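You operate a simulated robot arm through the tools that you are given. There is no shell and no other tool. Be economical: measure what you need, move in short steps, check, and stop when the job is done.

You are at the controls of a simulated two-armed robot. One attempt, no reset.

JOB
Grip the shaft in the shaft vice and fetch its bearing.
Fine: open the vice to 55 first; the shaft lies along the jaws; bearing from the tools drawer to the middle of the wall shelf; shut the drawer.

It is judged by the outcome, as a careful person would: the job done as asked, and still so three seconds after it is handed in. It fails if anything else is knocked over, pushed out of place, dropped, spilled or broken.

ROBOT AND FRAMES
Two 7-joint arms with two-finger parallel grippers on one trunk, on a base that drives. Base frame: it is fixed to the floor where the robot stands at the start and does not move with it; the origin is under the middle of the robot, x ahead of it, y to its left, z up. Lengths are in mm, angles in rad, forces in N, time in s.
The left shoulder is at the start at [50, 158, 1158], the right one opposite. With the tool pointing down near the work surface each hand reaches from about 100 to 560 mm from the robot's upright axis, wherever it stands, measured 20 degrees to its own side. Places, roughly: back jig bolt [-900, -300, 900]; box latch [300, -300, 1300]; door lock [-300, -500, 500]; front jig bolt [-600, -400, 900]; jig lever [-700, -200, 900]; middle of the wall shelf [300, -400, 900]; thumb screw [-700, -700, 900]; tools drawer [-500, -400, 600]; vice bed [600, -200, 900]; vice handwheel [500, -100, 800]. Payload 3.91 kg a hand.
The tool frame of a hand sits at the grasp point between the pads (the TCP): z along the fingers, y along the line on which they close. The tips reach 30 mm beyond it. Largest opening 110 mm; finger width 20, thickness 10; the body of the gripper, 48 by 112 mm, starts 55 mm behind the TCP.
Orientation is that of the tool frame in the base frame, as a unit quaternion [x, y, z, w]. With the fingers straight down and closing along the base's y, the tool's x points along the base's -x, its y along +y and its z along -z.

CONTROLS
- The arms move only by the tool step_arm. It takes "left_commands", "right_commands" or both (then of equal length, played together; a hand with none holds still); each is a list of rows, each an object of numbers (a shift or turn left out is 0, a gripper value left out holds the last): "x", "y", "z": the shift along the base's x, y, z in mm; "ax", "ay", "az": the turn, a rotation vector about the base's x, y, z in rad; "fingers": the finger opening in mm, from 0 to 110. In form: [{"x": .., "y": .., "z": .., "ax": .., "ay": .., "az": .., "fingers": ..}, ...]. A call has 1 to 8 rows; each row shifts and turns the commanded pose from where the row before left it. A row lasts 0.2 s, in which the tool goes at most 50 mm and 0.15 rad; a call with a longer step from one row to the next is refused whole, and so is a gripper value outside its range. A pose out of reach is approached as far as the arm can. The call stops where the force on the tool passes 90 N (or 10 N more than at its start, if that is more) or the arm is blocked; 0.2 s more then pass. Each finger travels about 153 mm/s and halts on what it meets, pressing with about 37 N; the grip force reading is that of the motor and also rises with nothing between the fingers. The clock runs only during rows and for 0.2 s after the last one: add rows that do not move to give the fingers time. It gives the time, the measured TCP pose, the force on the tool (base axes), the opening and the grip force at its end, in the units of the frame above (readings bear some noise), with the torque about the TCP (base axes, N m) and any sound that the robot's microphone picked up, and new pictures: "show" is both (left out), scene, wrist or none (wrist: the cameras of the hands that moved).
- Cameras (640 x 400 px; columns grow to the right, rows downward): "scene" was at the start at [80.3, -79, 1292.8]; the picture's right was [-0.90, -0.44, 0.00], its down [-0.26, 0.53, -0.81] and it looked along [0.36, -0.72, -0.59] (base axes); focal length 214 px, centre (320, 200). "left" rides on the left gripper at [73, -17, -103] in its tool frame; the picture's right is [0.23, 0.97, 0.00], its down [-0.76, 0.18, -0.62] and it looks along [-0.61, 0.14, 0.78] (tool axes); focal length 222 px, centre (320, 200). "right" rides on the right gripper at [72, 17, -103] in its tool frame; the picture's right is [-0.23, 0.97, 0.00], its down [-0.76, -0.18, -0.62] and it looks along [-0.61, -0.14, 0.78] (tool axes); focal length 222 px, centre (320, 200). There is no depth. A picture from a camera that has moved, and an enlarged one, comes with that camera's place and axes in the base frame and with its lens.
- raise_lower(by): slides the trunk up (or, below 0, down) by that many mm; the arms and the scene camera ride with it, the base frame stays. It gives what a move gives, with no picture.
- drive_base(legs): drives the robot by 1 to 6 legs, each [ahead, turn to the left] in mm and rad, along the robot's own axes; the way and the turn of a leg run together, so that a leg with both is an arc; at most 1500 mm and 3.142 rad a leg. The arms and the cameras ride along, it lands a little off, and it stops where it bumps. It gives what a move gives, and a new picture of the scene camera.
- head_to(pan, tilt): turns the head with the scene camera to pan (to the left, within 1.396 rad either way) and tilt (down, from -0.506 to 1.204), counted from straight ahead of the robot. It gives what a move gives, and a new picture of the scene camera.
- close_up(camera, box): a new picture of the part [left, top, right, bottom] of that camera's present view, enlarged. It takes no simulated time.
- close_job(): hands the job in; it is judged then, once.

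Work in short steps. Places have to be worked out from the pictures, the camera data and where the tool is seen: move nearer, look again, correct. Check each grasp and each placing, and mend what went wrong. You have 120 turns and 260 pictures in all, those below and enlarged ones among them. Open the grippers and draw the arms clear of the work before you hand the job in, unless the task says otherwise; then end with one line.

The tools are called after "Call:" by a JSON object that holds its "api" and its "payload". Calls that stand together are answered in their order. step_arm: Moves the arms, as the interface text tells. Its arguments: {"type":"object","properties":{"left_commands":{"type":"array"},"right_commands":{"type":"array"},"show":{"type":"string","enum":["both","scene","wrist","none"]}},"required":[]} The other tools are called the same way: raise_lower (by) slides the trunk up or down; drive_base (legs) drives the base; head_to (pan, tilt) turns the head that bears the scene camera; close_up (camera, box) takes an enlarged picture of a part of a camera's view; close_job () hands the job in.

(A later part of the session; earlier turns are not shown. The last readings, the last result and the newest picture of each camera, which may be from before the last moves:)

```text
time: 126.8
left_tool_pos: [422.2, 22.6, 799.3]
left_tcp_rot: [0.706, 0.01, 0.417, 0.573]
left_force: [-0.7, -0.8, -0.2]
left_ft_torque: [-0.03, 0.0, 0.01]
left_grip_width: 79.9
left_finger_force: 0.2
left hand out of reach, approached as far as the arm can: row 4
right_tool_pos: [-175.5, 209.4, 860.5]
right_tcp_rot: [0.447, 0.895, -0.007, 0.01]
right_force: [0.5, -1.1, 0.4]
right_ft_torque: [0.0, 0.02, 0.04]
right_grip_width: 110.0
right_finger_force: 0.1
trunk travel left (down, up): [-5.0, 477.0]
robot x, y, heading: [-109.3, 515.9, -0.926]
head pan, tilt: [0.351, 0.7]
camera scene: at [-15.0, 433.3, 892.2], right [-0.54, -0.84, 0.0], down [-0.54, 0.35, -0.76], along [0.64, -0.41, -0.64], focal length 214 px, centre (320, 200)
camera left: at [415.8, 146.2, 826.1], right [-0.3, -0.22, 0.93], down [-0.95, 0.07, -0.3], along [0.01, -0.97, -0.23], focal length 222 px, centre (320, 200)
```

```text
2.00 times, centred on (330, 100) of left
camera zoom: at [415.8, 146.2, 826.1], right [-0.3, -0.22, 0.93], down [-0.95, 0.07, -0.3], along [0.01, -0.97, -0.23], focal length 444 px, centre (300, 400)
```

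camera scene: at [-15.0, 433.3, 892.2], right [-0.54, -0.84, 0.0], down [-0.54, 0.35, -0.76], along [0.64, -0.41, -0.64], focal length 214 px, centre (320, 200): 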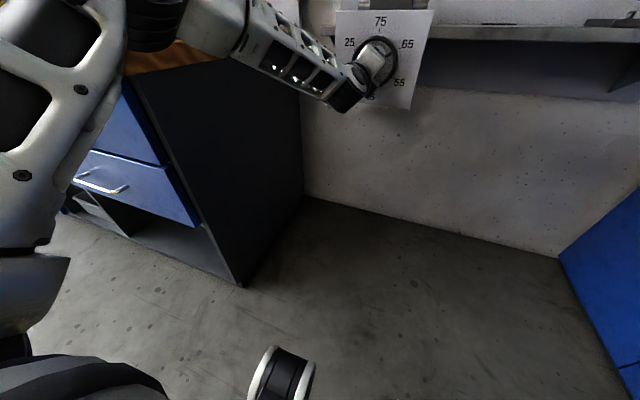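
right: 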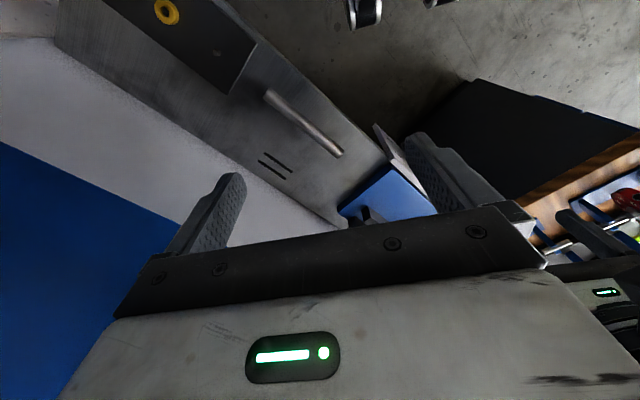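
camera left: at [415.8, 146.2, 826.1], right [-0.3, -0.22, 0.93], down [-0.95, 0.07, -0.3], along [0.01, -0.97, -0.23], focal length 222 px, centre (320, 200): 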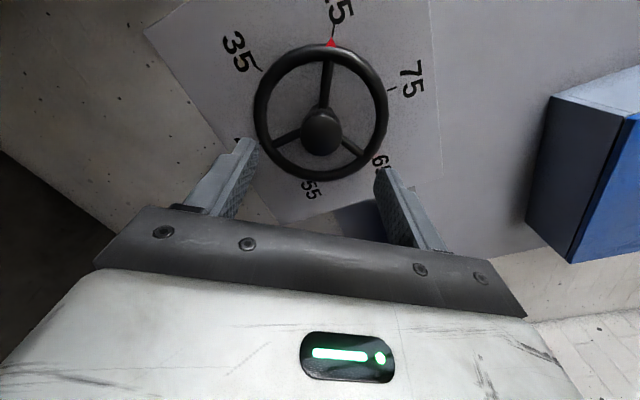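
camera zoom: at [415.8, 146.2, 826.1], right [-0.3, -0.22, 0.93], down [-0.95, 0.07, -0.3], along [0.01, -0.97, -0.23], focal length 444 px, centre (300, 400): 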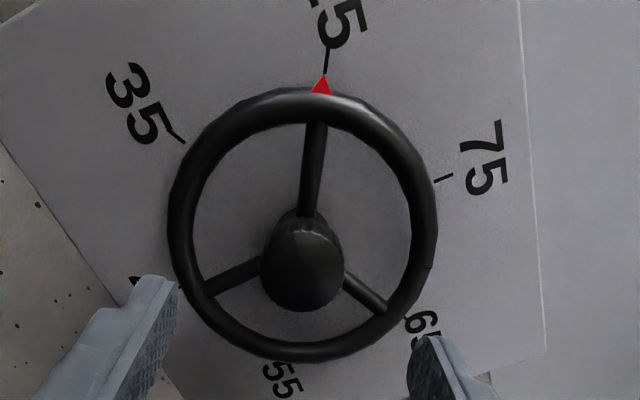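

The vice is closed with the pointer at 25 and it stays after withdrawal. I unroll the left hand in place before folding the arm.

Call:
{"api": "step_arm", "payload": {"left_commands": [{"ax": -0.09, "ay": 0.119}, {"ax": -0.09, "ay": 0.119}, {"ax": -0.09, "ay": 0.119}, {"ax": -0.09, "ay": 0.119}, {"ax": -0.09, "ay": 0.119}, {"ax": -0.09, "ay": 0.119}, {"ax": -0.09, "ay": 0.119}, {"ax": -0.09, "ay": 0.119}], "show": "none"}}

Call:
{"api": "step_arm", "payload": {"left_commands": [{"ax": -0.09, "ay": 0.119}, {"ax": -0.09, "ay": 0.119}, {"ax": -0.09, "ay": 0.119}, {"ax": -0.09, "ay": 0.119, "x": -12, "y": 16}, {"ax": -0.09, "ay": 0.119, "x": -12, "y": 16}, {"ax": -0.09, "ay": 0.119, "x": -12, "y": 16}], "show": "none"}}

Call:
{"api": "step_arm", "payload": {"left_commands": [{"x": -18, "y": 24, "z": 10, "ax": 0.119, "ay": 0.09}, {"x": -18, "y": 24, "z": 10, "ax": 0.119, "ay": 0.09}, {"x": -18, "y": 24, "z": 10, "ax": 0.119, "ay": 0.09}, {"x": -18, "y": 24, "z": 10, "ax": 0.119, "ay": 0.09}, {"x": -18, "y": 24, "z": 10, "ax": 0.119, "ay": 0.09}, {"x": -18, "y": 24, "z": 10, "ax": 0.119, "ay": 0.09}, {"x": -18, "y": 24, "z": 10, "ax": 0.119, "ay": 0.09}, {"x": -18, "y": 24, "z": 10, "ax": 0.119, "ay": 0.09}], "show": "scene"}}

```text
time: 128.6
left_tool_pos: [421.8, 19.9, 797.9]
left_tcp_rot: [0.573, 0.407, 0.025, 0.711]
left_force: [0.0, -0.2, -0.1]
left_ft_torque: [-0.01, 0.01, 0.0]
left_grip_width: 80.2
left_finger_force: 0.1
right_tool_pos: [-175.6, 210.6, 859.1]
right_tcp_rot: [0.447, 0.894, -0.007, 0.01]
right_force: [0.3, 0.9, -0.1]
right_ft_torque: [0.0, 0.03, 0.01]
right_grip_width: 110.0
right_finger_force: 0.0
trunk travel left (down, up): [-5.0, 477.0]
robot x, y, heading: [-114.6, 515.0, -0.923]
head pan, tilt: [0.351, 0.7]
```

```text
time: 130.0
left_tool_pos: [386.0, 70.5, 798.2]
left_tcp_rot: [0.339, 0.619, -0.281, 0.65]
left_force: [0.5, -0.6, 0.2]
left_ft_torque: [-0.01, 0.0, 0.0]
left_grip_width: 80.0
left_finger_force: 0.1
right_tool_pos: [-175.2, 209.6, 859.0]
right_tcp_rot: [0.446, 0.895, -0.006, 0.01]
right_force: [0.9, -0.7, 0.9]
right_ft_torque: [0.0, -0.03, 0.0]
right_grip_width: 110.2
right_finger_force: 0.1
trunk travel left (down, up): [-5.0, 477.0]
robot x, y, heading: [-107.3, 511.9, -0.923]
head pan, tilt: [0.351, 0.7]
```

```text
time: 131.8
left_tool_pos: [243.1, 263.3, 879.9]
left_tcp_rot: [0.479, 0.858, -0.07, 0.175]
left_force: [0.2, 0.3, 0.3]
left_ft_torque: [0.03, 0.0, 0.0]
left_grip_width: 80.2
left_finger_force: 0.0
right_tool_pos: [-175.7, 208.7, 859.8]
right_tcp_rot: [0.447, 0.894, -0.006, 0.011]
right_force: [-0.7, 0.2, -0.4]
right_ft_torque: [0.0, 0.0, -0.01]
right_grip_width: 110.1
right_finger_force: 0.2
trunk travel left (down, up): [-5.0, 477.0]
robot x, y, heading: [-111.2, 514.2, -0.921]
head pan, tilt: [0.351, 0.7]
camera scene: at [-15.0, 433.3, 892.1], right [-0.54, -0.84, 0.0], down [-0.54, 0.35, -0.76], along [0.64, -0.41, -0.64], focal length 214 px, centre (320, 200)
```

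scene: 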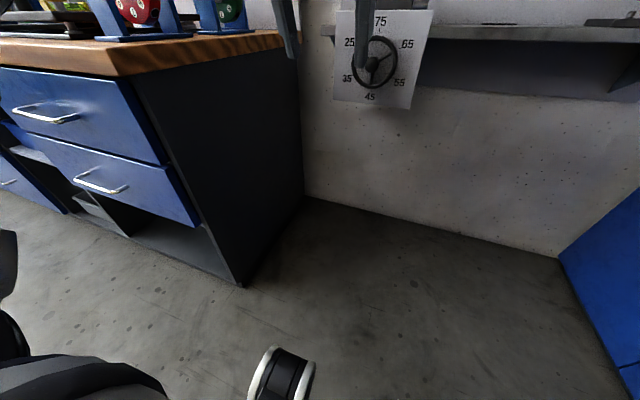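

I finish folding the left arm, raise the trunk, and look right toward the cabinet with the tools drawer.

Call:
{"api": "step_arm", "payload": {"left_commands": [{"x": -15, "y": 20, "z": 10, "ax": 0.1, "ay": 0.075}, {"x": -15, "y": 20, "z": 10, "ax": 0.1, "ay": 0.075}, {"x": -15, "y": 20, "z": 10, "ax": 0.09, "ay": 0.068}, {"x": -15, "y": 20, "z": 10}], "show": "none"}}

Call:
{"api": "raise_lower", "payload": {"by": 300}}

Call:
{"api": "drive_base", "payload": {"legs": [[0, -1.57]]}}

Call:
{"api": "head_to", "payload": {"pan": 0.0, "tilt": 0.6}}

```text
time: 132.8
left_tool_pos: [182.1, 342.5, 921.8]
left_tcp_rot: [0.488, 0.873, 0.004, 0.011]
left_force: [0.2, 0.6, -0.2]
left_ft_torque: [0.0, 0.05, 0.0]
left_grip_width: 80.1
left_finger_force: 0.0
right_tool_pos: [-175.1, 208.6, 859.5]
right_tcp_rot: [0.447, 0.894, -0.006, 0.01]
right_force: [-0.1, 0.0, 0.3]
right_ft_torque: [0.01, -0.02, -0.01]
right_grip_width: 110.2
right_finger_force: 0.0
trunk travel left (down, up): [-5.0, 477.0]
robot x, y, heading: [-109.5, 514.7, -0.923]
head pan, tilt: [0.351, 0.7]
```

```text
time: 135.8
left_tool_pos: [182.5, 341.3, 1220.5]
left_tcp_rot: [0.487, 0.873, 0.004, 0.011]
left_force: [0.5, -0.9, 0.3]
left_ft_torque: [-0.02, 0.0, 0.02]
left_grip_width: 79.9
left_finger_force: 0.0
right_tool_pos: [-175.3, 209.7, 1160.1]
right_tcp_rot: [0.447, 0.894, -0.006, 0.01]
right_force: [-0.6, 0.0, 0.3]
right_ft_torque: [0.0, 0.02, -0.01]
right_grip_width: 110.0
right_finger_force: 0.1
trunk travel left (down, up): [-305.0, 177.0]
robot x, y, heading: [-114.6, 506.1, -0.923]
head pan, tilt: [0.351, 0.7]
```

```text
time: 140.0
left_tool_pos: [-276.3, 214.7, 1219.4]
left_tcp_rot: [0.959, 0.282, -0.004, 0.01]
left_force: [-0.1, 0.8, -0.2]
left_ft_torque: [-0.03, -0.01, 0.03]
left_grip_width: 79.8
left_finger_force: 0.0
right_tool_pos: [-416.9, 569.2, 1160.1]
right_tcp_rot: [0.945, 0.326, -0.012, 0.003]
right_force: [0.0, 0.5, 0.1]
right_ft_torque: [0.03, -0.02, 0.01]
right_grip_width: 110.2
right_finger_force: 0.0
trunk travel left (down, up): [-305.0, 177.0]
robot x, y, heading: [-112.8, 508.3, -2.475]
head pan, tilt: [0.351, 0.7]
camera scene: at [-186.6, 413.9, 1192.2], right [-0.85, 0.52, 0.0], down [0.34, 0.55, -0.76], along [-0.4, -0.65, -0.64], focal length 214 px, centre (320, 200)
```

scene: 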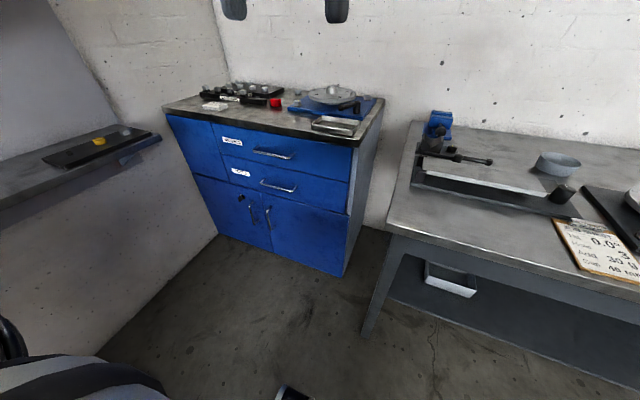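

```text
time: 140.8
left_tool_pos: [-276.4, 213.9, 1220.9]
left_tcp_rot: [0.959, 0.282, -0.005, 0.012]
left_force: [-0.6, -0.5, -1.0]
left_ft_torque: [0.01, 0.0, 0.03]
left_grip_width: 79.9
left_finger_force: 0.0
right_tool_pos: [-416.2, 568.7, 1159.3]
right_tcp_rot: [0.946, 0.325, -0.011, 0.003]
right_force: [0.4, -0.3, 0.7]
right_ft_torque: [-0.02, -0.01, -0.03]
right_grip_width: 109.8
right_finger_force: 0.2
trunk travel left (down, up): [-305.0, 177.0]
robot x, y, heading: [-110.0, 516.8, -2.471]
head pan, tilt: [0.0, 0.6]
camera scene: at [-211.4, 431.3, 1200.8], right [-0.62, 0.78, 0.0], down [0.44, 0.35, -0.82], along [-0.65, -0.51, -0.57], focal length 214 px, centre (320, 200)
```

scene: 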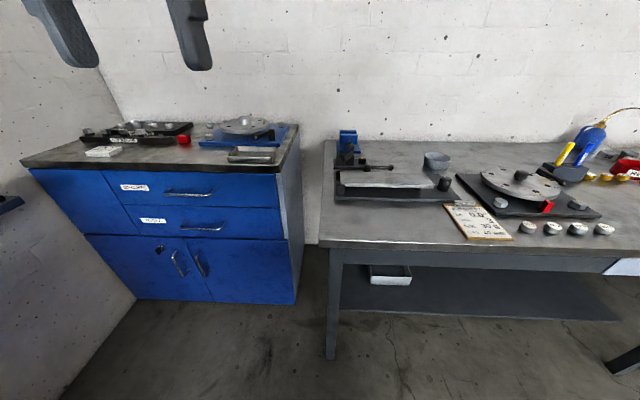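

Call:
{"api": "close_up", "payload": {"camera": "scene", "box": [20, 110, 310, 300]}}

```text
2.11 times, centred on (165, 205) of scene
camera zoom: at [-211.4, 431.3, 1200.8], right [-0.62, 0.78, 0.0], down [0.44, 0.35, -0.82], along [-0.65, -0.51, -0.57], focal length 452 px, centre (646, 190)
```

zoom: 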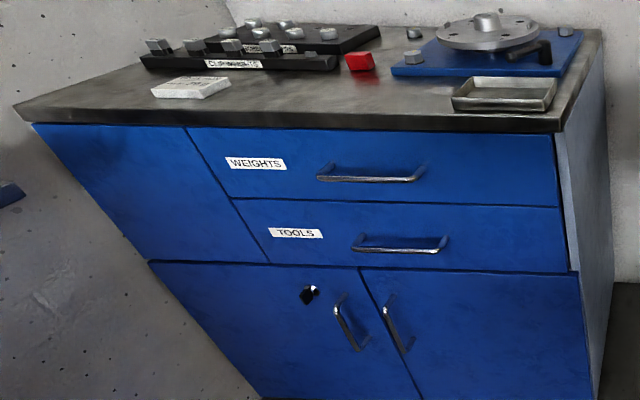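

The "TOOLS" drawer is the second one, with a horizontal bar handle. I drive over to stand squarely in front of it.

Call:
{"api": "drive_base", "payload": {"legs": [[0, 1.227], [325, 0], [0, -1.254]]}}

Call:
{"api": "close_up", "payload": {"camera": "scene", "box": [120, 100, 520, 350]}}

```text
time: 149.2
left_tool_pos: [-182.5, -90.7, 1220.3]
left_tcp_rot: [0.964, 0.265, -0.005, 0.01]
left_force: [-0.8, -0.2, 0.0]
left_ft_torque: [0.02, -0.01, 0.03]
left_grip_width: 80.0
left_finger_force: 0.1
right_tool_pos: [-309.2, 268.5, 1159.7]
right_tcp_rot: [0.951, 0.308, -0.012, 0.002]
right_force: [-0.3, 0.4, -0.3]
right_ft_torque: [0.01, -0.03, -0.01]
right_grip_width: 109.9
right_finger_force: 0.1
trunk travel left (down, up): [-305.0, 177.0]
robot x, y, heading: [-6.9, 202.3, -2.509]
head pan, tilt: [0.0, 0.6]
camera scene: at [-108.6, 124.2, 1200.8], right [-0.59, 0.81, 0.0], down [0.46, 0.33, -0.83], along [-0.67, -0.49, -0.56], focal length 214 px, centre (320, 200)
```

scene: 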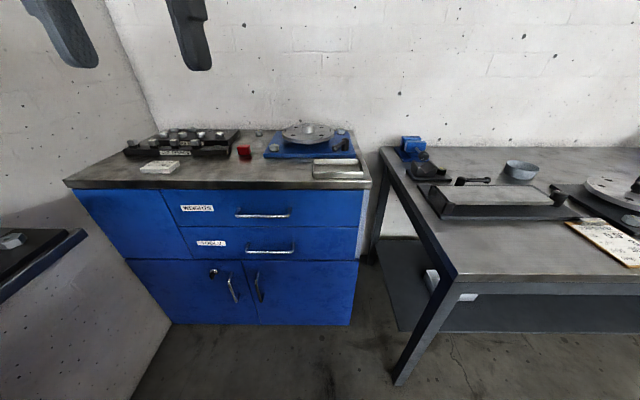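

```text
1.60 times, centred on (320, 225) of scene
camera zoom: at [-108.6, 124.2, 1200.8], right [-0.59, 0.81, 0.0], down [0.46, 0.33, -0.83], along [-0.67, -0.49, -0.56], focal length 343 px, centre (320, 160)
```

zoom: 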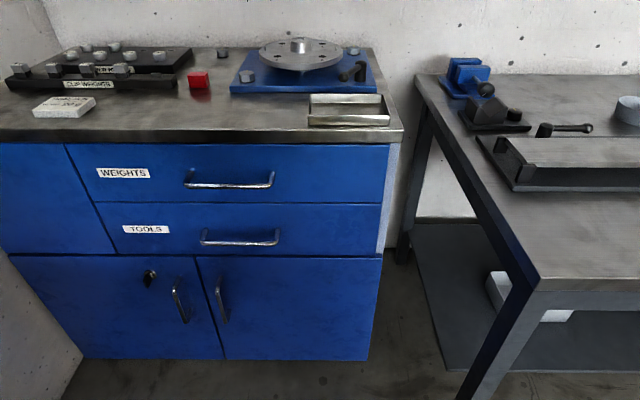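

Triangulated, the TOOLS handle is at about (-421,-318,636), some 643 ahead and 168 to the left, which suits the left hand. I turn the left hand so that it will close vertically, and tuck the right hand up and inward, away from the grey table.

Call:
{"api": "step_arm", "payload": {"left_commands": [{"az": 0.15}, {"az": 0.15}, {"az": 0.15}, {"az": 0.15}, {"az": 0.15}, {"az": 0.15}, {"az": 0.15}, {"az": 0.15}], "right_commands": [{"x": 10, "y": -13, "z": 15}, {"x": 10, "y": -13, "z": 15}, {"x": 10, "y": -13, "z": 15}, {"x": 10, "y": -13, "z": 15}, {"x": 10, "y": -13, "z": 15}, {"x": 10, "y": -13, "z": 10}, {}, {}], "show": "none"}}

Call:
{"api": "step_arm", "payload": {"left_commands": [{"az": 0.15}, {"az": 0.15}, {"az": 0.07}, {"ax": -0.09, "ay": 0.12, "x": -20, "y": -15, "z": -10}, {"ax": -0.09, "ay": 0.12, "x": -20, "y": -15, "z": -10}, {"ax": -0.09, "ay": 0.12, "x": -20, "y": -15, "z": -10}, {"ax": -0.09, "ay": 0.12, "x": -20, "y": -15, "z": -10}, {"ax": -0.09, "ay": 0.12, "x": -20, "y": -15, "z": -10}], "show": "scene"}}

```text
time: 151.0
left_tool_pos: [-181.9, -91.4, 1220.9]
left_tcp_rot: [0.646, 0.764, 0.001, 0.011]
left_force: [-0.6, -0.4, -0.5]
left_ft_torque: [-0.01, -0.02, 0.01]
left_grip_width: 80.0
left_finger_force: 0.0
right_tool_pos: [-249.4, 191.1, 1244.4]
right_tcp_rot: [0.951, 0.308, -0.012, 0.004]
right_force: [0.0, 0.5, -0.5]
right_ft_torque: [0.01, -0.01, -0.03]
right_grip_width: 110.1
right_finger_force: 0.0
trunk travel left (down, up): [-305.0, 177.0]
robot x, y, heading: [-5.5, 200.0, -2.508]
head pan, tilt: [0.0, 0.6]
```

```text
time: 152.8
left_tool_pos: [-282.4, -166.6, 1170.0]
left_tcp_rot: [0.459, 0.812, -0.334, -0.135]
left_force: [-0.4, -0.2, 0.5]
left_ft_torque: [0.0, 0.02, 0.01]
left_grip_width: 80.1
left_finger_force: 0.3
right_tool_pos: [-248.5, 190.0, 1242.7]
right_tcp_rot: [0.952, 0.307, -0.012, 0.003]
right_force: [0.6, -0.1, 1.1]
right_ft_torque: [-0.02, 0.02, -0.02]
right_grip_width: 109.8
right_finger_force: 0.0
trunk travel left (down, up): [-305.0, 177.0]
robot x, y, heading: [-9.7, 201.7, -2.509]
head pan, tilt: [0.0, 0.6]
camera scene: at [-108.7, 123.9, 1200.8], right [-0.59, 0.81, 0.0], down [0.46, 0.33, -0.82], along [-0.67, -0.49, -0.57], focal length 214 px, centre (320, 200)
```

scene: 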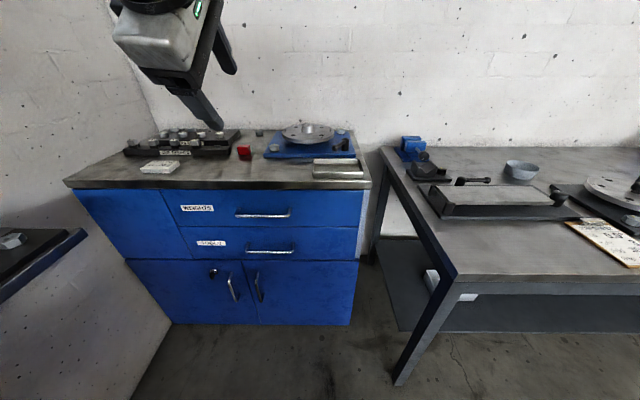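

Call:
{"api": "step_arm", "payload": {"left_commands": [{"ax": -0.09, "ay": 0.12, "z": -10}, {"ax": -0.09, "ay": 0.12, "z": -10}, {"ax": -0.09, "ay": 0.12, "z": -10}, {"ax": -0.09, "ay": 0.12, "z": -10}, {"ax": -0.09, "ay": 0.12, "z": -10}, {"ax": -0.03, "ay": 0.04}], "show": "none"}}

Call:
{"api": "raise_lower", "payload": {"by": -303}}

Call:
{"api": "step_arm", "payload": {"left_commands": [{"fingers": 60}]}}

```text
time: 154.2
left_tool_pos: [-281.5, -164.4, 1120.9]
left_tcp_rot: [-0.351, -0.627, 0.641, 0.27]
left_force: [0.3, 0.3, -0.5]
left_ft_torque: [0.03, 0.01, 0.0]
left_grip_width: 79.9
left_finger_force: 0.0
right_tool_pos: [-247.5, 190.3, 1244.2]
right_tcp_rot: [0.951, 0.308, -0.012, 0.002]
right_force: [-0.4, 0.0, -0.2]
right_ft_torque: [0.0, 0.0, -0.04]
right_grip_width: 110.1
right_finger_force: 0.0
trunk travel left (down, up): [-305.0, 177.0]
robot x, y, heading: [-8.4, 201.6, -2.512]
head pan, tilt: [0.0, 0.6]
```

```text
time: 157.2
left_tool_pos: [-282.4, -165.2, 819.0]
left_tcp_rot: [-0.351, -0.627, 0.64, 0.271]
left_force: [0.5, 0.3, 0.1]
left_ft_torque: [-0.04, -0.01, -0.01]
left_grip_width: 80.0
left_finger_force: 0.1
right_tool_pos: [-248.9, 190.9, 941.6]
right_tcp_rot: [0.951, 0.309, -0.011, 0.003]
right_force: [-0.2, 0.3, 0.2]
right_ft_torque: [-0.01, -0.02, 0.01]
right_grip_width: 110.0
right_finger_force: 0.1
trunk travel left (down, up): [-2.0, 480.0]
robot x, y, heading: [-3.6, 201.9, -2.502]
head pan, tilt: [0.0, 0.6]
```

```text
time: 157.6
left_tool_pos: [-281.8, -165.0, 817.7]
left_tcp_rot: [-0.351, -0.628, 0.639, 0.271]
left_force: [0.3, 0.2, 0.0]
left_ft_torque: [0.04, 0.0, 0.01]
left_grip_width: 59.9
left_finger_force: 0.1
right_tool_pos: [-249.2, 190.1, 940.4]
right_tcp_rot: [0.951, 0.308, -0.011, 0.004]
right_force: [0.4, -0.9, -0.3]
right_ft_torque: [0.03, -0.03, 0.0]
right_grip_width: 109.8
right_finger_force: 0.1
trunk travel left (down, up): [-2.0, 480.0]
robot x, y, heading: [-6.8, 199.7, -2.512]
head pan, tilt: [0.0, 0.6]
camera scene: at [-108.6, 124.1, 897.8], right [-0.59, 0.81, 0.0], down [0.46, 0.33, -0.83], along [-0.67, -0.49, -0.56], focal length 214 px, centre (320, 200)
camera left: at [-246.3, -43.2, 830.5], right [-0.05, 0.11, -0.99], down [0.97, -0.23, -0.07], along [-0.23, -0.97, -0.1], focal length 222 px, centre (320, 200)
```

scene: 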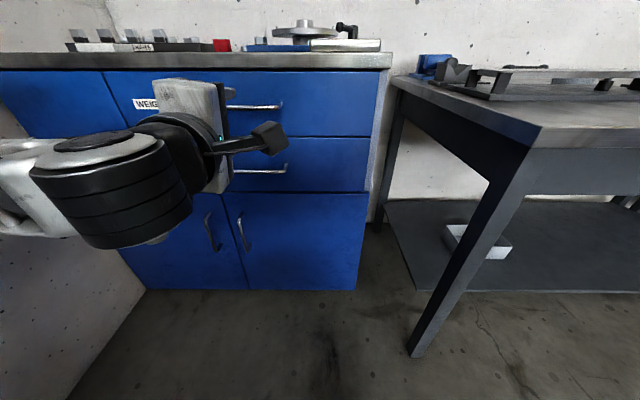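
left: 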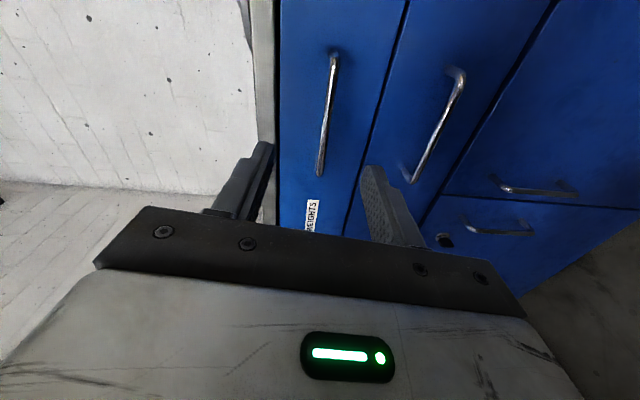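

The left hand points at the cabinet with a vertical grip. Wrist and scene views agree on the TOOLS bar at about (-439,-316,639). I move down and forward to a standoff.

Call:
{"api": "step_arm", "payload": {"left_commands": [{"x": -13, "y": -16, "z": -36}, {"x": -13, "y": -16, "z": -36}, {"x": -13, "y": -16, "z": -36}, {"x": -13, "y": -16, "z": -36}, {"x": -13, "y": -15, "z": -35}]}}

```text
time: 158.8
left_tool_pos: [-373.2, -190.2, 670.4]
left_tcp_rot: [-0.348, -0.63, 0.64, 0.268]
left_force: [-0.4, -0.5, 0.5]
left_ft_torque: [-0.01, 0.0, 0.01]
left_grip_width: 60.2
left_finger_force: 0.1
left hand out of reach, approached as far as the arm can: row 3, 4, 5
right_tool_pos: [-248.8, 191.0, 941.4]
right_tcp_rot: [0.951, 0.307, -0.012, 0.003]
right_force: [0.7, -0.1, -0.4]
right_ft_torque: [0.06, 0.0, 0.03]
right_grip_width: 109.8
right_finger_force: 0.0
trunk travel left (down, up): [-2.0, 480.0]
robot x, y, heading: [-6.8, 200.2, -2.509]
head pan, tilt: [0.0, 0.6]
camera scene: at [-108.5, 124.1, 897.8], right [-0.59, 0.81, 0.0], down [0.46, 0.33, -0.83], along [-0.67, -0.49, -0.56], focal length 214 px, centre (320, 200)
camera left: at [-337.9, -68.0, 682.3], right [-0.04, 0.12, -0.99], down [0.97, -0.22, -0.07], along [-0.23, -0.97, -0.1], focal length 222 px, centre (320, 200)
```

scene: 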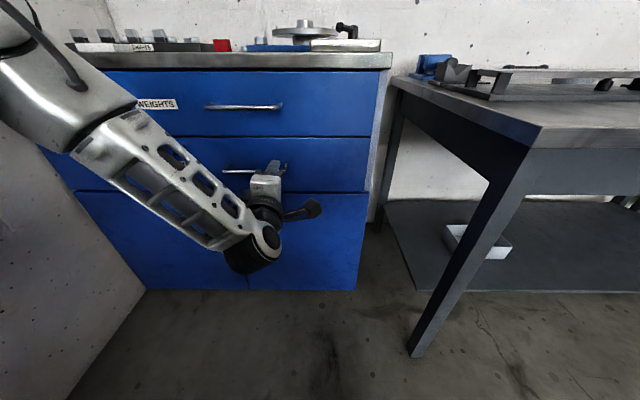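
left: 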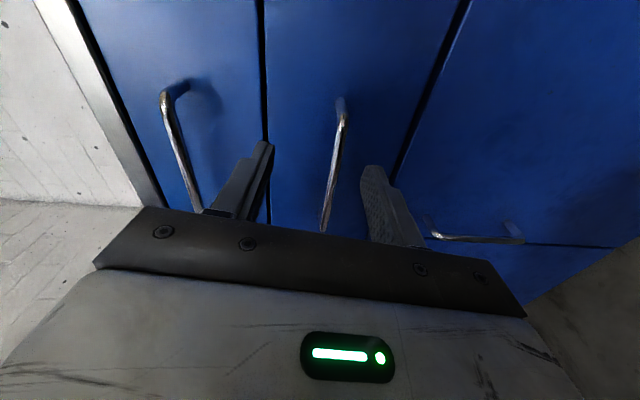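

The wrist bend limits me here as well. I pitch the tool down by 0.35 rad and back the base off 90, so that the arm works more stretched.

Call:
{"api": "step_arm", "payload": {"left_commands": [{"ax": 0.09, "ay": -0.12}, {"ax": 0.09, "ay": -0.12}, {"ax": 0.03, "ay": -0.04}], "show": "none"}}

Call:
{"api": "drive_base", "payload": {"legs": [[-90, 0]]}}

Call:
{"api": "step_arm", "payload": {"left_commands": [{"x": 12, "y": -25}, {"x": 8, "y": -25}, {"x": -14, "y": -30, "z": -5}, {"x": -20, "y": -18, "z": -5}, {"x": -20, "y": -18, "z": -5}]}}

```text
time: 159.6
left_tool_pos: [-370.6, -189.9, 671.2]
left_tcp_rot: [0.407, 0.723, -0.515, -0.215]
left_force: [0.0, -0.5, -0.6]
left_ft_torque: [0.01, -0.04, -0.01]
left_grip_width: 60.0
left_finger_force: 0.0
right_tool_pos: [-249.1, 191.8, 941.0]
right_tcp_rot: [0.951, 0.308, -0.012, 0.004]
right_force: [-0.7, -0.1, 0.3]
right_ft_torque: [0.01, -0.02, -0.02]
right_grip_width: 110.0
right_finger_force: 0.1
trunk travel left (down, up): [-2.0, 480.0]
robot x, y, heading: [-6.4, 199.7, -2.506]
head pan, tilt: [0.0, 0.6]
```

```text
time: 160.7
left_tool_pos: [-299.5, -137.3, 671.1]
left_tcp_rot: [0.407, 0.722, -0.516, -0.217]
left_force: [-0.8, 0.3, -0.3]
left_ft_torque: [0.02, -0.02, -0.02]
left_grip_width: 60.0
left_finger_force: 0.3
right_tool_pos: [-177.6, 244.3, 941.2]
right_tcp_rot: [0.952, 0.307, -0.013, 0.003]
right_force: [0.1, -0.2, -0.2]
right_ft_torque: [-0.01, 0.01, 0.0]
right_grip_width: 110.0
right_finger_force: 0.0
trunk travel left (down, up): [-2.0, 480.0]
robot x, y, heading: [66.4, 253.8, -2.512]
head pan, tilt: [0.0, 0.6]
camera scene: at [-36.2, 177.3, 897.8], right [-0.59, 0.81, 0.0], down [0.46, 0.33, -0.82], along [-0.67, -0.49, -0.57], focal length 214 px, centre (320, 200)
```

scene: 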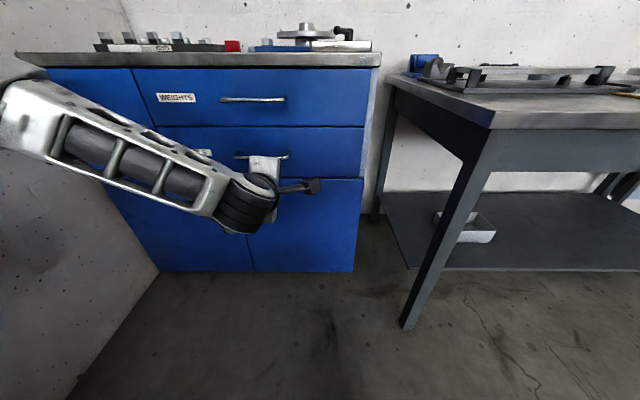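

```text
time: 161.9
left_tool_pos: [-333.2, -252.6, 656.9]
left_tcp_rot: [0.407, 0.722, -0.517, -0.216]
left_force: [-0.9, -0.5, -0.2]
left_ft_torque: [0.02, 0.0, 0.0]
left_grip_width: 59.9
left_finger_force: 0.1
right_tool_pos: [-177.3, 245.1, 941.0]
right_tcp_rot: [0.952, 0.307, -0.012, 0.003]
right_force: [-0.6, -0.1, 0.1]
right_ft_torque: [-0.03, 0.05, -0.04]
right_grip_width: 110.1
right_finger_force: 0.1
trunk travel left (down, up): [-2.0, 480.0]
robot x, y, heading: [63.4, 254.9, -2.508]
head pan, tilt: [0.0, 0.6]
camera scene: at [-36.1, 177.4, 897.8], right [-0.59, 0.81, 0.0], down [0.46, 0.33, -0.83], along [-0.67, -0.49, -0.56], focal length 214 px, centre (320, 200)
camera left: at [-305.9, -137.4, 702.6], right [0.23, 0.32, -0.92], down [0.96, -0.24, 0.15], along [-0.17, -0.92, -0.36], focal length 222 px, centre (320, 200)
```

scene: 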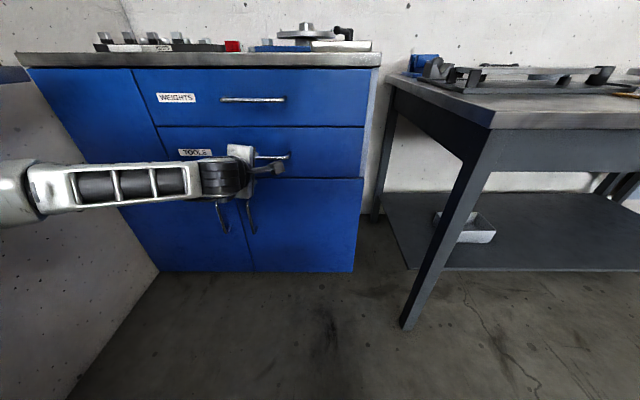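
left: 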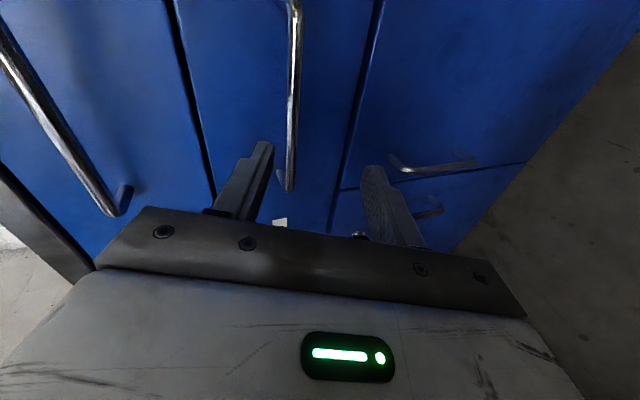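

The hand is in reach and centred on the bar in height and side. I approach along the cabinet normal, first 80 mm.

Call:
{"api": "step_arm", "payload": {"left_commands": [{"x": -21, "y": -16, "z": -3}, {"x": -21, "y": -16, "z": -3}, {"x": -22, "y": -16, "z": -3}]}}

Call:
{"api": "close_up", "payload": {"camera": "scene", "box": [180, 90, 340, 230]}}

```text
time: 162.7
left_tool_pos: [-396.8, -301.6, 645.9]
left_tcp_rot: [0.407, 0.722, -0.516, -0.216]
left_force: [1.2, -0.1, 0.3]
left_ft_torque: [-0.04, 0.05, 0.03]
left_grip_width: 60.2
left_finger_force: 0.1
right_tool_pos: [-176.9, 245.2, 941.1]
right_tcp_rot: [0.952, 0.307, -0.012, 0.003]
right_force: [0.6, 0.2, -0.2]
right_ft_torque: [0.0, 0.0, 0.0]
right_grip_width: 109.8
right_finger_force: 0.1
trunk travel left (down, up): [-2.0, 480.0]
robot x, y, heading: [66.7, 255.2, -2.512]
head pan, tilt: [0.0, 0.6]
camera scene: at [-36.1, 177.4, 897.8], right [-0.59, 0.81, 0.0], down [0.46, 0.33, -0.83], along [-0.67, -0.49, -0.56], focal length 214 px, centre (320, 200)
camera left: at [-369.9, -185.9, 692.1], right [0.23, 0.32, -0.92], down [0.96, -0.24, 0.15], along [-0.17, -0.92, -0.36], focal length 222 px, centre (320, 200)
```

scene: 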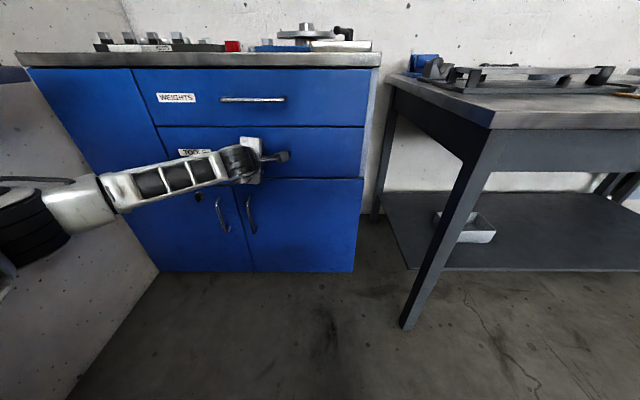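
left: 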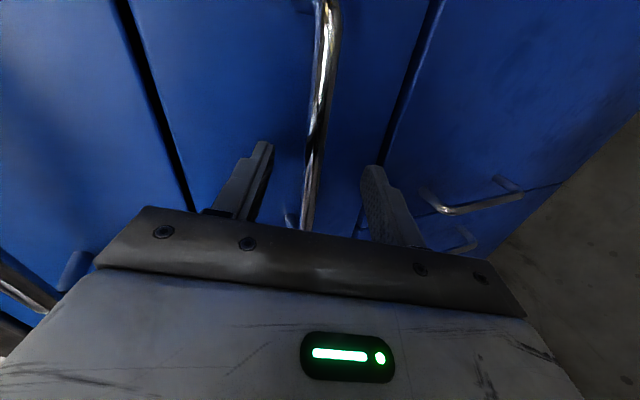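

```text
2.86 times, centred on (260, 160) of scene
camera zoom: at [-36.1, 177.4, 897.8], right [-0.59, 0.81, 0.0], down [0.46, 0.33, -0.83], along [-0.67, -0.49, -0.56], focal length 613 px, centre (491, 314)
```

zoom: 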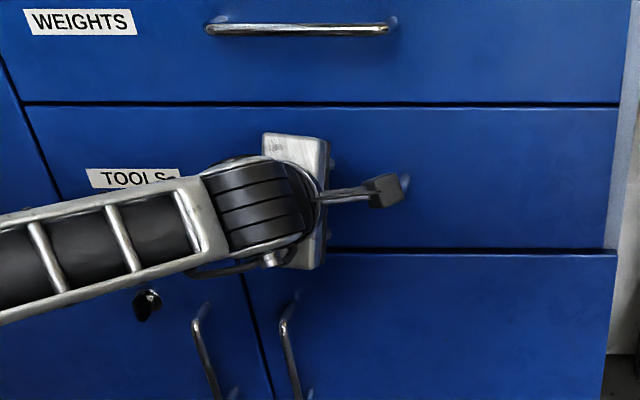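

The bar passes between the fingers. I advance 28 more and close on it.

Call:
{"api": "step_arm", "payload": {"left_commands": [{"x": -11, "y": -8.5}, {"x": -11, "y": -8.5}, {"fingers": 30}, {"fingers": 2}, {}], "show": "wrist"}}

```text
time: 163.3
left_tool_pos: [-410.1, -310.8, 649.6]
left_tcp_rot: [0.407, 0.723, -0.515, -0.216]
left_force: [61.7, 33.1, 9.2]
left_ft_torque: [-0.89, 1.65, 0.33]
left_grip_width: 50.6
left_finger_force: 0.0
right_tool_pos: [-171.9, 246.4, 942.1]
right_tcp_rot: [0.951, 0.309, -0.014, 0.004]
right_force: [0.8, 0.6, 0.3]
right_ft_torque: [-0.03, -0.01, 0.03]
right_grip_width: 110.1
right_finger_force: 0.1
trunk travel left (down, up): [-2.0, 480.0]
robot x, y, heading: [66.8, 255.4, -2.501]
head pan, tilt: [0.0, 0.6]
stopped in row 2 (left hand): the force on the tool passed its limit at 120 N (the readings are from after the stop); the commanded pose is now the measured one
camera left: at [-382.6, -195.0, 697.0], right [0.22, 0.32, -0.92], down [0.96, -0.24, 0.15], along [-0.17, -0.92, -0.36], focal length 222 px, centre (320, 200)
```

left: 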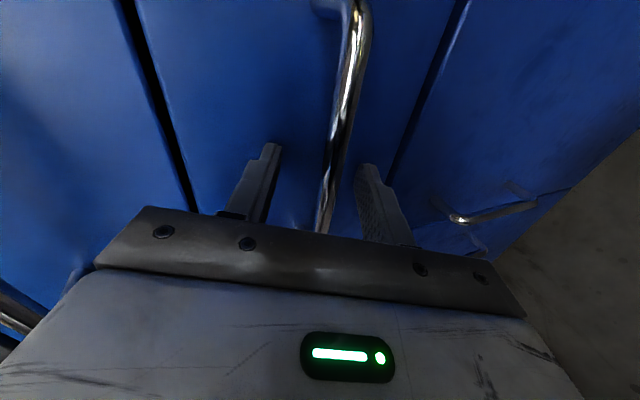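

The fingertips touched the drawer face, with the bar between the fingers. I back off 6 mm and close.

Call:
{"api": "step_arm", "payload": {"left_commands": [{"x": 5, "y": 4}, {"fingers": 30}, {"fingers": 2}, {}], "show": "wrist"}}

```text
time: 164.3
left_tool_pos: [-410.4, -307.9, 644.7]
left_tcp_rot: [0.408, 0.724, -0.512, -0.217]
left_force: [-5.6, 1.4, -3.0]
left_ft_torque: [0.8, 0.58, 0.3]
left_grip_width: 13.6
left_finger_force: 44.9
right_tool_pos: [-175.8, 245.1, 940.6]
right_tcp_rot: [0.951, 0.309, -0.011, 0.003]
right_force: [0.3, 0.9, -0.2]
right_ft_torque: [0.0, -0.03, 0.03]
right_grip_width: 110.0
right_finger_force: 0.2
trunk travel left (down, up): [-2.0, 480.0]
robot x, y, heading: [66.7, 253.0, -2.503]
head pan, tilt: [0.0, 0.6]
camera left: at [-382.1, -192.7, 692.8], right [0.23, 0.32, -0.92], down [0.96, -0.24, 0.15], along [-0.17, -0.91, -0.36], focal length 222 px, centre (320, 200)
```

left: 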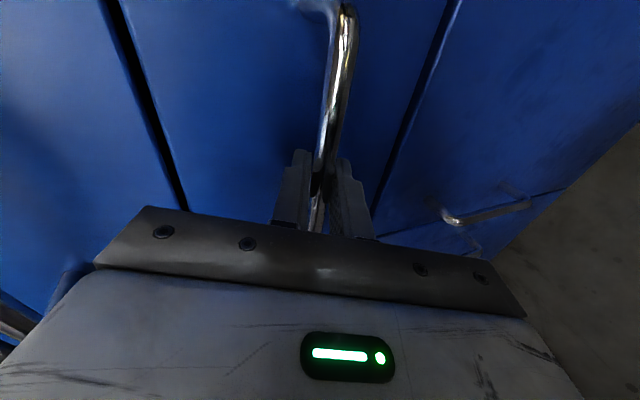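

The bar is firmly gripped (13.6 mm). I pull the drawer open by reversing the base 130.

Call:
{"api": "drive_base", "payload": {"legs": [[-130, 0]]}}

```text
time: 165.6
left_tool_pos: [-302.2, -231.5, 645.3]
left_tcp_rot: [0.407, 0.724, -0.513, -0.216]
left_force: [-3.7, 8.1, -5.3]
left_ft_torque: [0.92, 0.73, -0.24]
left_grip_width: 14.0
left_finger_force: 44.9
right_tool_pos: [-70.5, 321.7, 941.0]
right_tcp_rot: [0.951, 0.31, -0.011, 0.003]
right_force: [0.3, 0.5, -0.4]
right_ft_torque: [0.02, 0.04, 0.02]
right_grip_width: 110.2
right_finger_force: 0.0
trunk travel left (down, up): [-2.0, 480.0]
robot x, y, heading: [169.5, 333.6, -2.503]
head pan, tilt: [0.0, 0.6]
camera scene: at [70.5, 255.3, 897.7], right [-0.59, 0.8, 0.0], down [0.45, 0.34, -0.82], along [-0.66, -0.49, -0.57], focal length 214 px, centre (320, 200)
```

scene: 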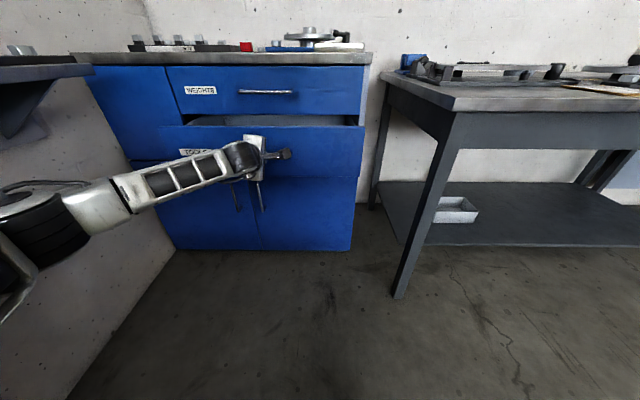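

The drawer follows. I pull a further 90 with the arm, to keep distance from the bench behind me.

Call:
{"api": "step_arm", "payload": {"left_commands": [{"x": 14, "y": 10.5}, {"x": 14, "y": 10.5}, {"x": 14, "y": 10.5}, {"x": 14, "y": 10.5}, {"x": 14, "y": 10.5}], "show": "scene"}}

```text
time: 166.8
left_tool_pos: [-231.7, -179.3, 644.6]
left_tcp_rot: [0.404, 0.725, -0.515, -0.215]
left_force: [8.3, -10.9, -1.0]
left_ft_torque: [0.92, 0.7, -0.31]
left_grip_width: 13.6
left_finger_force: 45.4
right_tool_pos: [-69.0, 320.4, 941.6]
right_tcp_rot: [0.951, 0.31, -0.011, 0.001]
right_force: [0.6, 0.0, -0.1]
right_ft_torque: [-0.01, -0.04, 0.0]
right_grip_width: 109.9
right_finger_force: 0.0
trunk travel left (down, up): [-2.0, 480.0]
robot x, y, heading: [171.3, 331.6, -2.507]
head pan, tilt: [0.0, 0.6]
camera scene: at [71.3, 254.9, 897.8], right [-0.6, 0.8, 0.0], down [0.45, 0.34, -0.83], along [-0.66, -0.49, -0.56], focal length 214 px, centre (320, 200)
```

scene: 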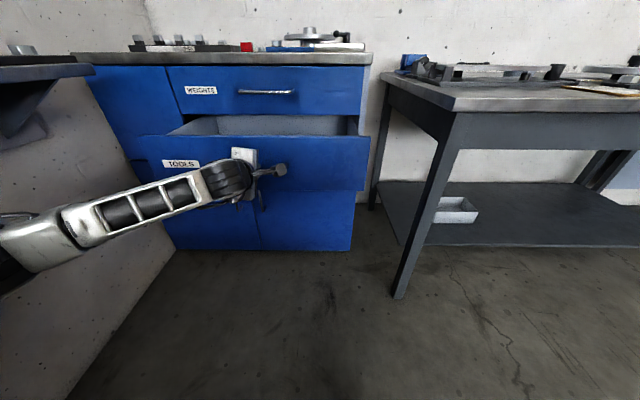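

The drawer is open by about 220. I release the handle and back the hand off.

Call:
{"api": "step_arm", "payload": {"left_commands": [{"fingers": 40}, {"fingers": 64}, {}, {"x": 16, "y": 12}, {"x": 24, "y": 18}, {"x": 24, "y": 18}, {"x": 16, "y": 12}], "show": "none"}}

Call:
{"api": "raise_lower", "payload": {"by": 350}}

Call:
{"api": "head_to", "payload": {"pan": 0.1, "tilt": 0.75}}

Call:
{"api": "close_up", "payload": {"camera": "scene", "box": [120, 70, 440, 270]}}

```text
time: 168.4
left_tool_pos: [-151.5, -116.5, 646.0]
left_tcp_rot: [0.408, 0.724, -0.513, -0.216]
left_force: [0.0, -0.7, 0.3]
left_ft_torque: [-0.01, -0.01, 0.01]
left_grip_width: 63.8
left_finger_force: 0.1
right_tool_pos: [-70.3, 322.6, 940.7]
right_tcp_rot: [0.951, 0.31, -0.011, 0.002]
right_force: [0.5, 0.7, -0.5]
right_ft_torque: [0.01, -0.01, 0.0]
right_grip_width: 110.0
right_finger_force: 0.1
trunk travel left (down, up): [-2.0, 480.0]
robot x, y, heading: [173.2, 332.8, -2.508]
head pan, tilt: [0.0, 0.6]
```

```text
time: 171.8
left_tool_pos: [-153.0, -118.3, 996.8]
left_tcp_rot: [0.408, 0.724, -0.513, -0.215]
left_force: [0.5, 0.0, 0.0]
left_ft_torque: [0.01, 0.01, 0.0]
left_grip_width: 63.7
left_finger_force: 0.0
right_tool_pos: [-69.2, 321.3, 1291.9]
right_tcp_rot: [0.951, 0.31, -0.011, 0.003]
right_force: [0.1, -0.2, 0.1]
right_ft_torque: [0.05, 0.0, 0.02]
right_grip_width: 110.1
right_finger_force: 0.1
trunk travel left (down, up): [-352.0, 130.0]
robot x, y, heading: [171.7, 335.0, -2.501]
head pan, tilt: [0.0, 0.6]
```

```text
time: 172.5
left_tool_pos: [-151.7, -117.5, 995.4]
left_tcp_rot: [0.408, 0.724, -0.513, -0.216]
left_force: [0.6, -0.1, -0.6]
left_ft_torque: [-0.01, -0.02, 0.02]
left_grip_width: 64.2
left_finger_force: 0.2
right_tool_pos: [-69.2, 322.0, 1290.7]
right_tcp_rot: [0.951, 0.31, -0.011, 0.003]
right_force: [-1.0, 0.6, -0.7]
right_ft_torque: [-0.02, -0.03, 0.01]
right_grip_width: 110.0
right_finger_force: 0.1
trunk travel left (down, up): [-352.0, 130.0]
robot x, y, heading: [172.9, 332.2, -2.505]
head pan, tilt: [0.099, 0.75]
camera scene: at [80.5, 252.4, 1234.9], right [-0.67, 0.74, 0.0], down [0.51, 0.46, -0.73], along [-0.54, -0.49, -0.68], focal length 214 px, centre (320, 200)
```

scene: 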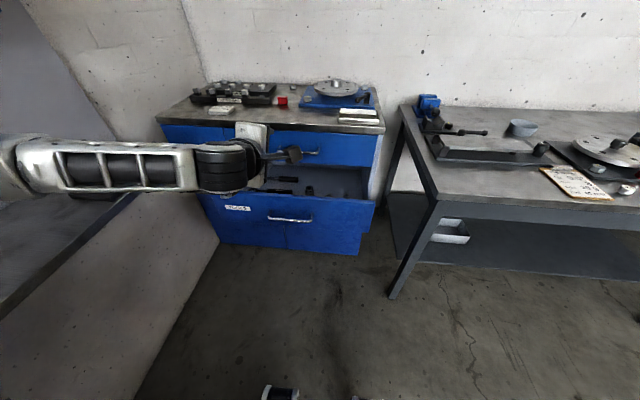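

```text
2.00 times, centred on (280, 170) of scene
camera zoom: at [80.5, 252.4, 1234.9], right [-0.67, 0.74, 0.0], down [0.51, 0.46, -0.73], along [-0.54, -0.49, -0.68], focal length 429 px, centre (400, 260)
```

zoom: 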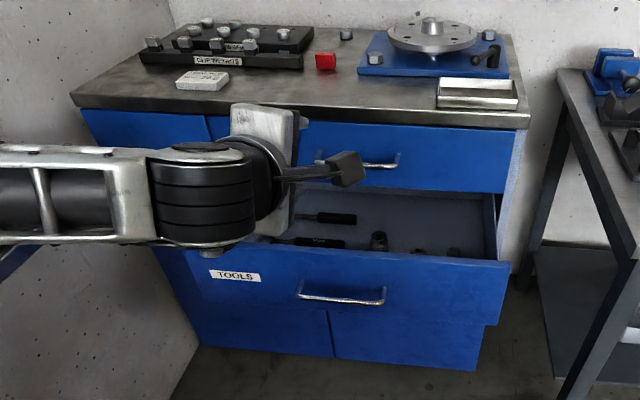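

Tools and small parts are visible inside the drawer. I fold the left hand to tool-down, then drive closer to look in from above.

Call:
{"api": "step_arm", "payload": {"left_commands": [{"ax": 0.09, "ay": -0.12, "z": 15, "x": 8, "y": 6}, {"ax": 0.09, "ay": -0.12, "z": 15, "x": 8, "y": 6}, {"ax": 0.09, "ay": -0.12, "z": 15, "x": 8, "y": 6}, {"ax": 0.09, "ay": -0.12, "z": 15, "x": 8, "y": 6}, {"ax": 0.09, "ay": -0.12, "z": 15, "x": 8, "y": 6}, {"ax": 0.09, "ay": -0.12, "z": 15, "x": 8, "y": 6}, {"ax": 0.09, "ay": -0.12, "z": 15, "x": 8, "y": 6}, {"ax": 0.09, "ay": -0.12, "z": 15, "x": 8, "y": 6}], "show": "none"}}

Call:
{"api": "drive_base", "payload": {"legs": [[300, 0]]}}

Call:
{"api": "head_to", "payload": {"pan": 0.15, "tilt": 1.0}}

Call:
{"api": "close_up", "payload": {"camera": "scene", "box": [160, 60, 480, 260]}}

```text
time: 174.3
left_tool_pos: [-86.3, -67.1, 1114.9]
left_tcp_rot: [0.496, 0.868, 0.007, 0.011]
left_force: [-0.5, 0.7, -0.5]
left_ft_torque: [0.01, -0.01, -0.03]
left_grip_width: 63.9
left_finger_force: 0.0
right_tool_pos: [-69.7, 321.7, 1290.4]
right_tcp_rot: [0.951, 0.309, -0.012, 0.003]
right_force: [0.4, -0.1, 0.5]
right_ft_torque: [0.02, 0.0, 0.0]
right_grip_width: 110.0
right_finger_force: 0.0
trunk travel left (down, up): [-352.0, 130.0]
robot x, y, heading: [173.1, 335.2, -2.502]
head pan, tilt: [0.099, 0.75]
```

```text
time: 176.3
left_tool_pos: [-327.0, -247.3, 1115.2]
left_tcp_rot: [0.495, 0.869, 0.006, 0.011]
left_force: [-0.9, 0.0, -0.2]
left_ft_torque: [0.01, -0.02, -0.04]
left_grip_width: 64.0
left_finger_force: 0.1
right_tool_pos: [-311.0, 144.2, 1291.0]
right_tcp_rot: [0.95, 0.311, -0.011, 0.003]
right_force: [-0.1, 0.3, -0.4]
right_ft_torque: [0.04, -0.02, -0.01]
right_grip_width: 109.6
right_finger_force: 0.0
trunk travel left (down, up): [-352.0, 130.0]
robot x, y, heading: [-65.9, 155.6, -2.503]
head pan, tilt: [0.099, 0.75]
camera scene: at [-159.0, 74.6, 1234.8], right [-0.67, 0.74, 0.0], down [0.5, 0.46, -0.73], along [-0.54, -0.49, -0.68], focal length 214 px, centre (320, 200)
```

scene: 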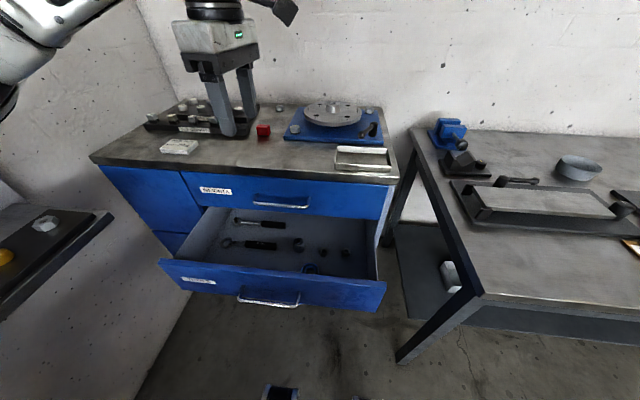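

```text
time: 177.1
left_tool_pos: [-325.7, -247.1, 1115.5]
left_tcp_rot: [0.495, 0.869, 0.006, 0.011]
left_force: [0.3, 0.3, 0.1]
left_ft_torque: [-0.02, 0.01, -0.01]
left_grip_width: 64.0
left_finger_force: 0.1
right_tool_pos: [-309.5, 144.3, 1290.4]
right_tcp_rot: [0.95, 0.311, -0.012, 0.003]
right_force: [0.8, -0.2, -0.1]
right_ft_torque: [-0.01, -0.01, 0.0]
right_grip_width: 109.8
right_finger_force: 0.0
trunk travel left (down, up): [-352.0, 130.0]
robot x, y, heading: [-67.8, 154.5, -2.496]
head pan, tilt: [0.15, 1.0]
camera scene: at [-146.5, 81.2, 1215.8], right [-0.71, 0.7, 0.0], down [0.59, 0.6, -0.54], along [-0.38, -0.38, -0.84], focal length 214 px, centre (320, 200)
```

scene: 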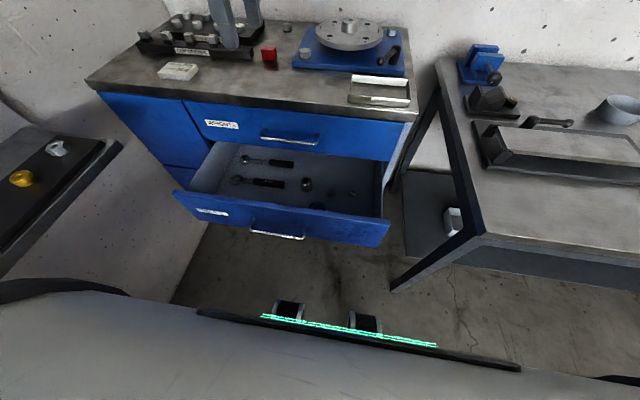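

```text
2.00 times, centred on (320, 160) of scene
camera zoom: at [-146.5, 81.2, 1215.8], right [-0.71, 0.7, 0.0], down [0.59, 0.6, -0.54], along [-0.38, -0.38, -0.84], focal length 429 px, centre (320, 280)
```

zoom: 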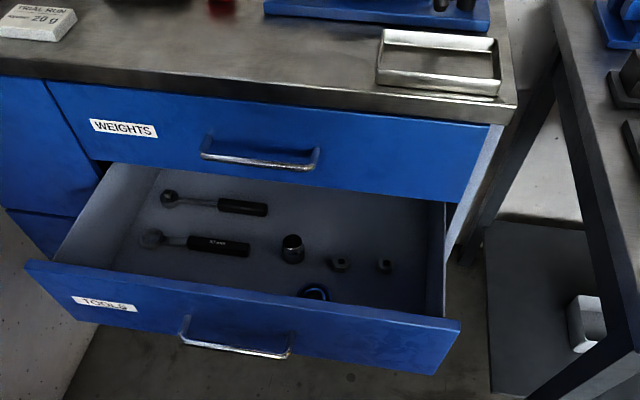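

Call:
{"api": "close_up", "payload": {"camera": "scene", "box": [280, 165, 370, 220]}}

```text
7.11 times, centred on (325, 192) of scene
camera zoom: at [-146.5, 81.2, 1215.8], right [-0.71, 0.7, 0.0], down [0.59, 0.6, -0.54], along [-0.38, -0.38, -0.84], focal length 1525 px, centre (284, 253)
```

zoom: 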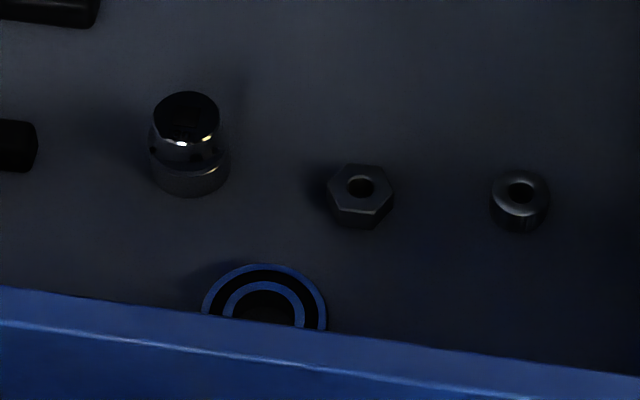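

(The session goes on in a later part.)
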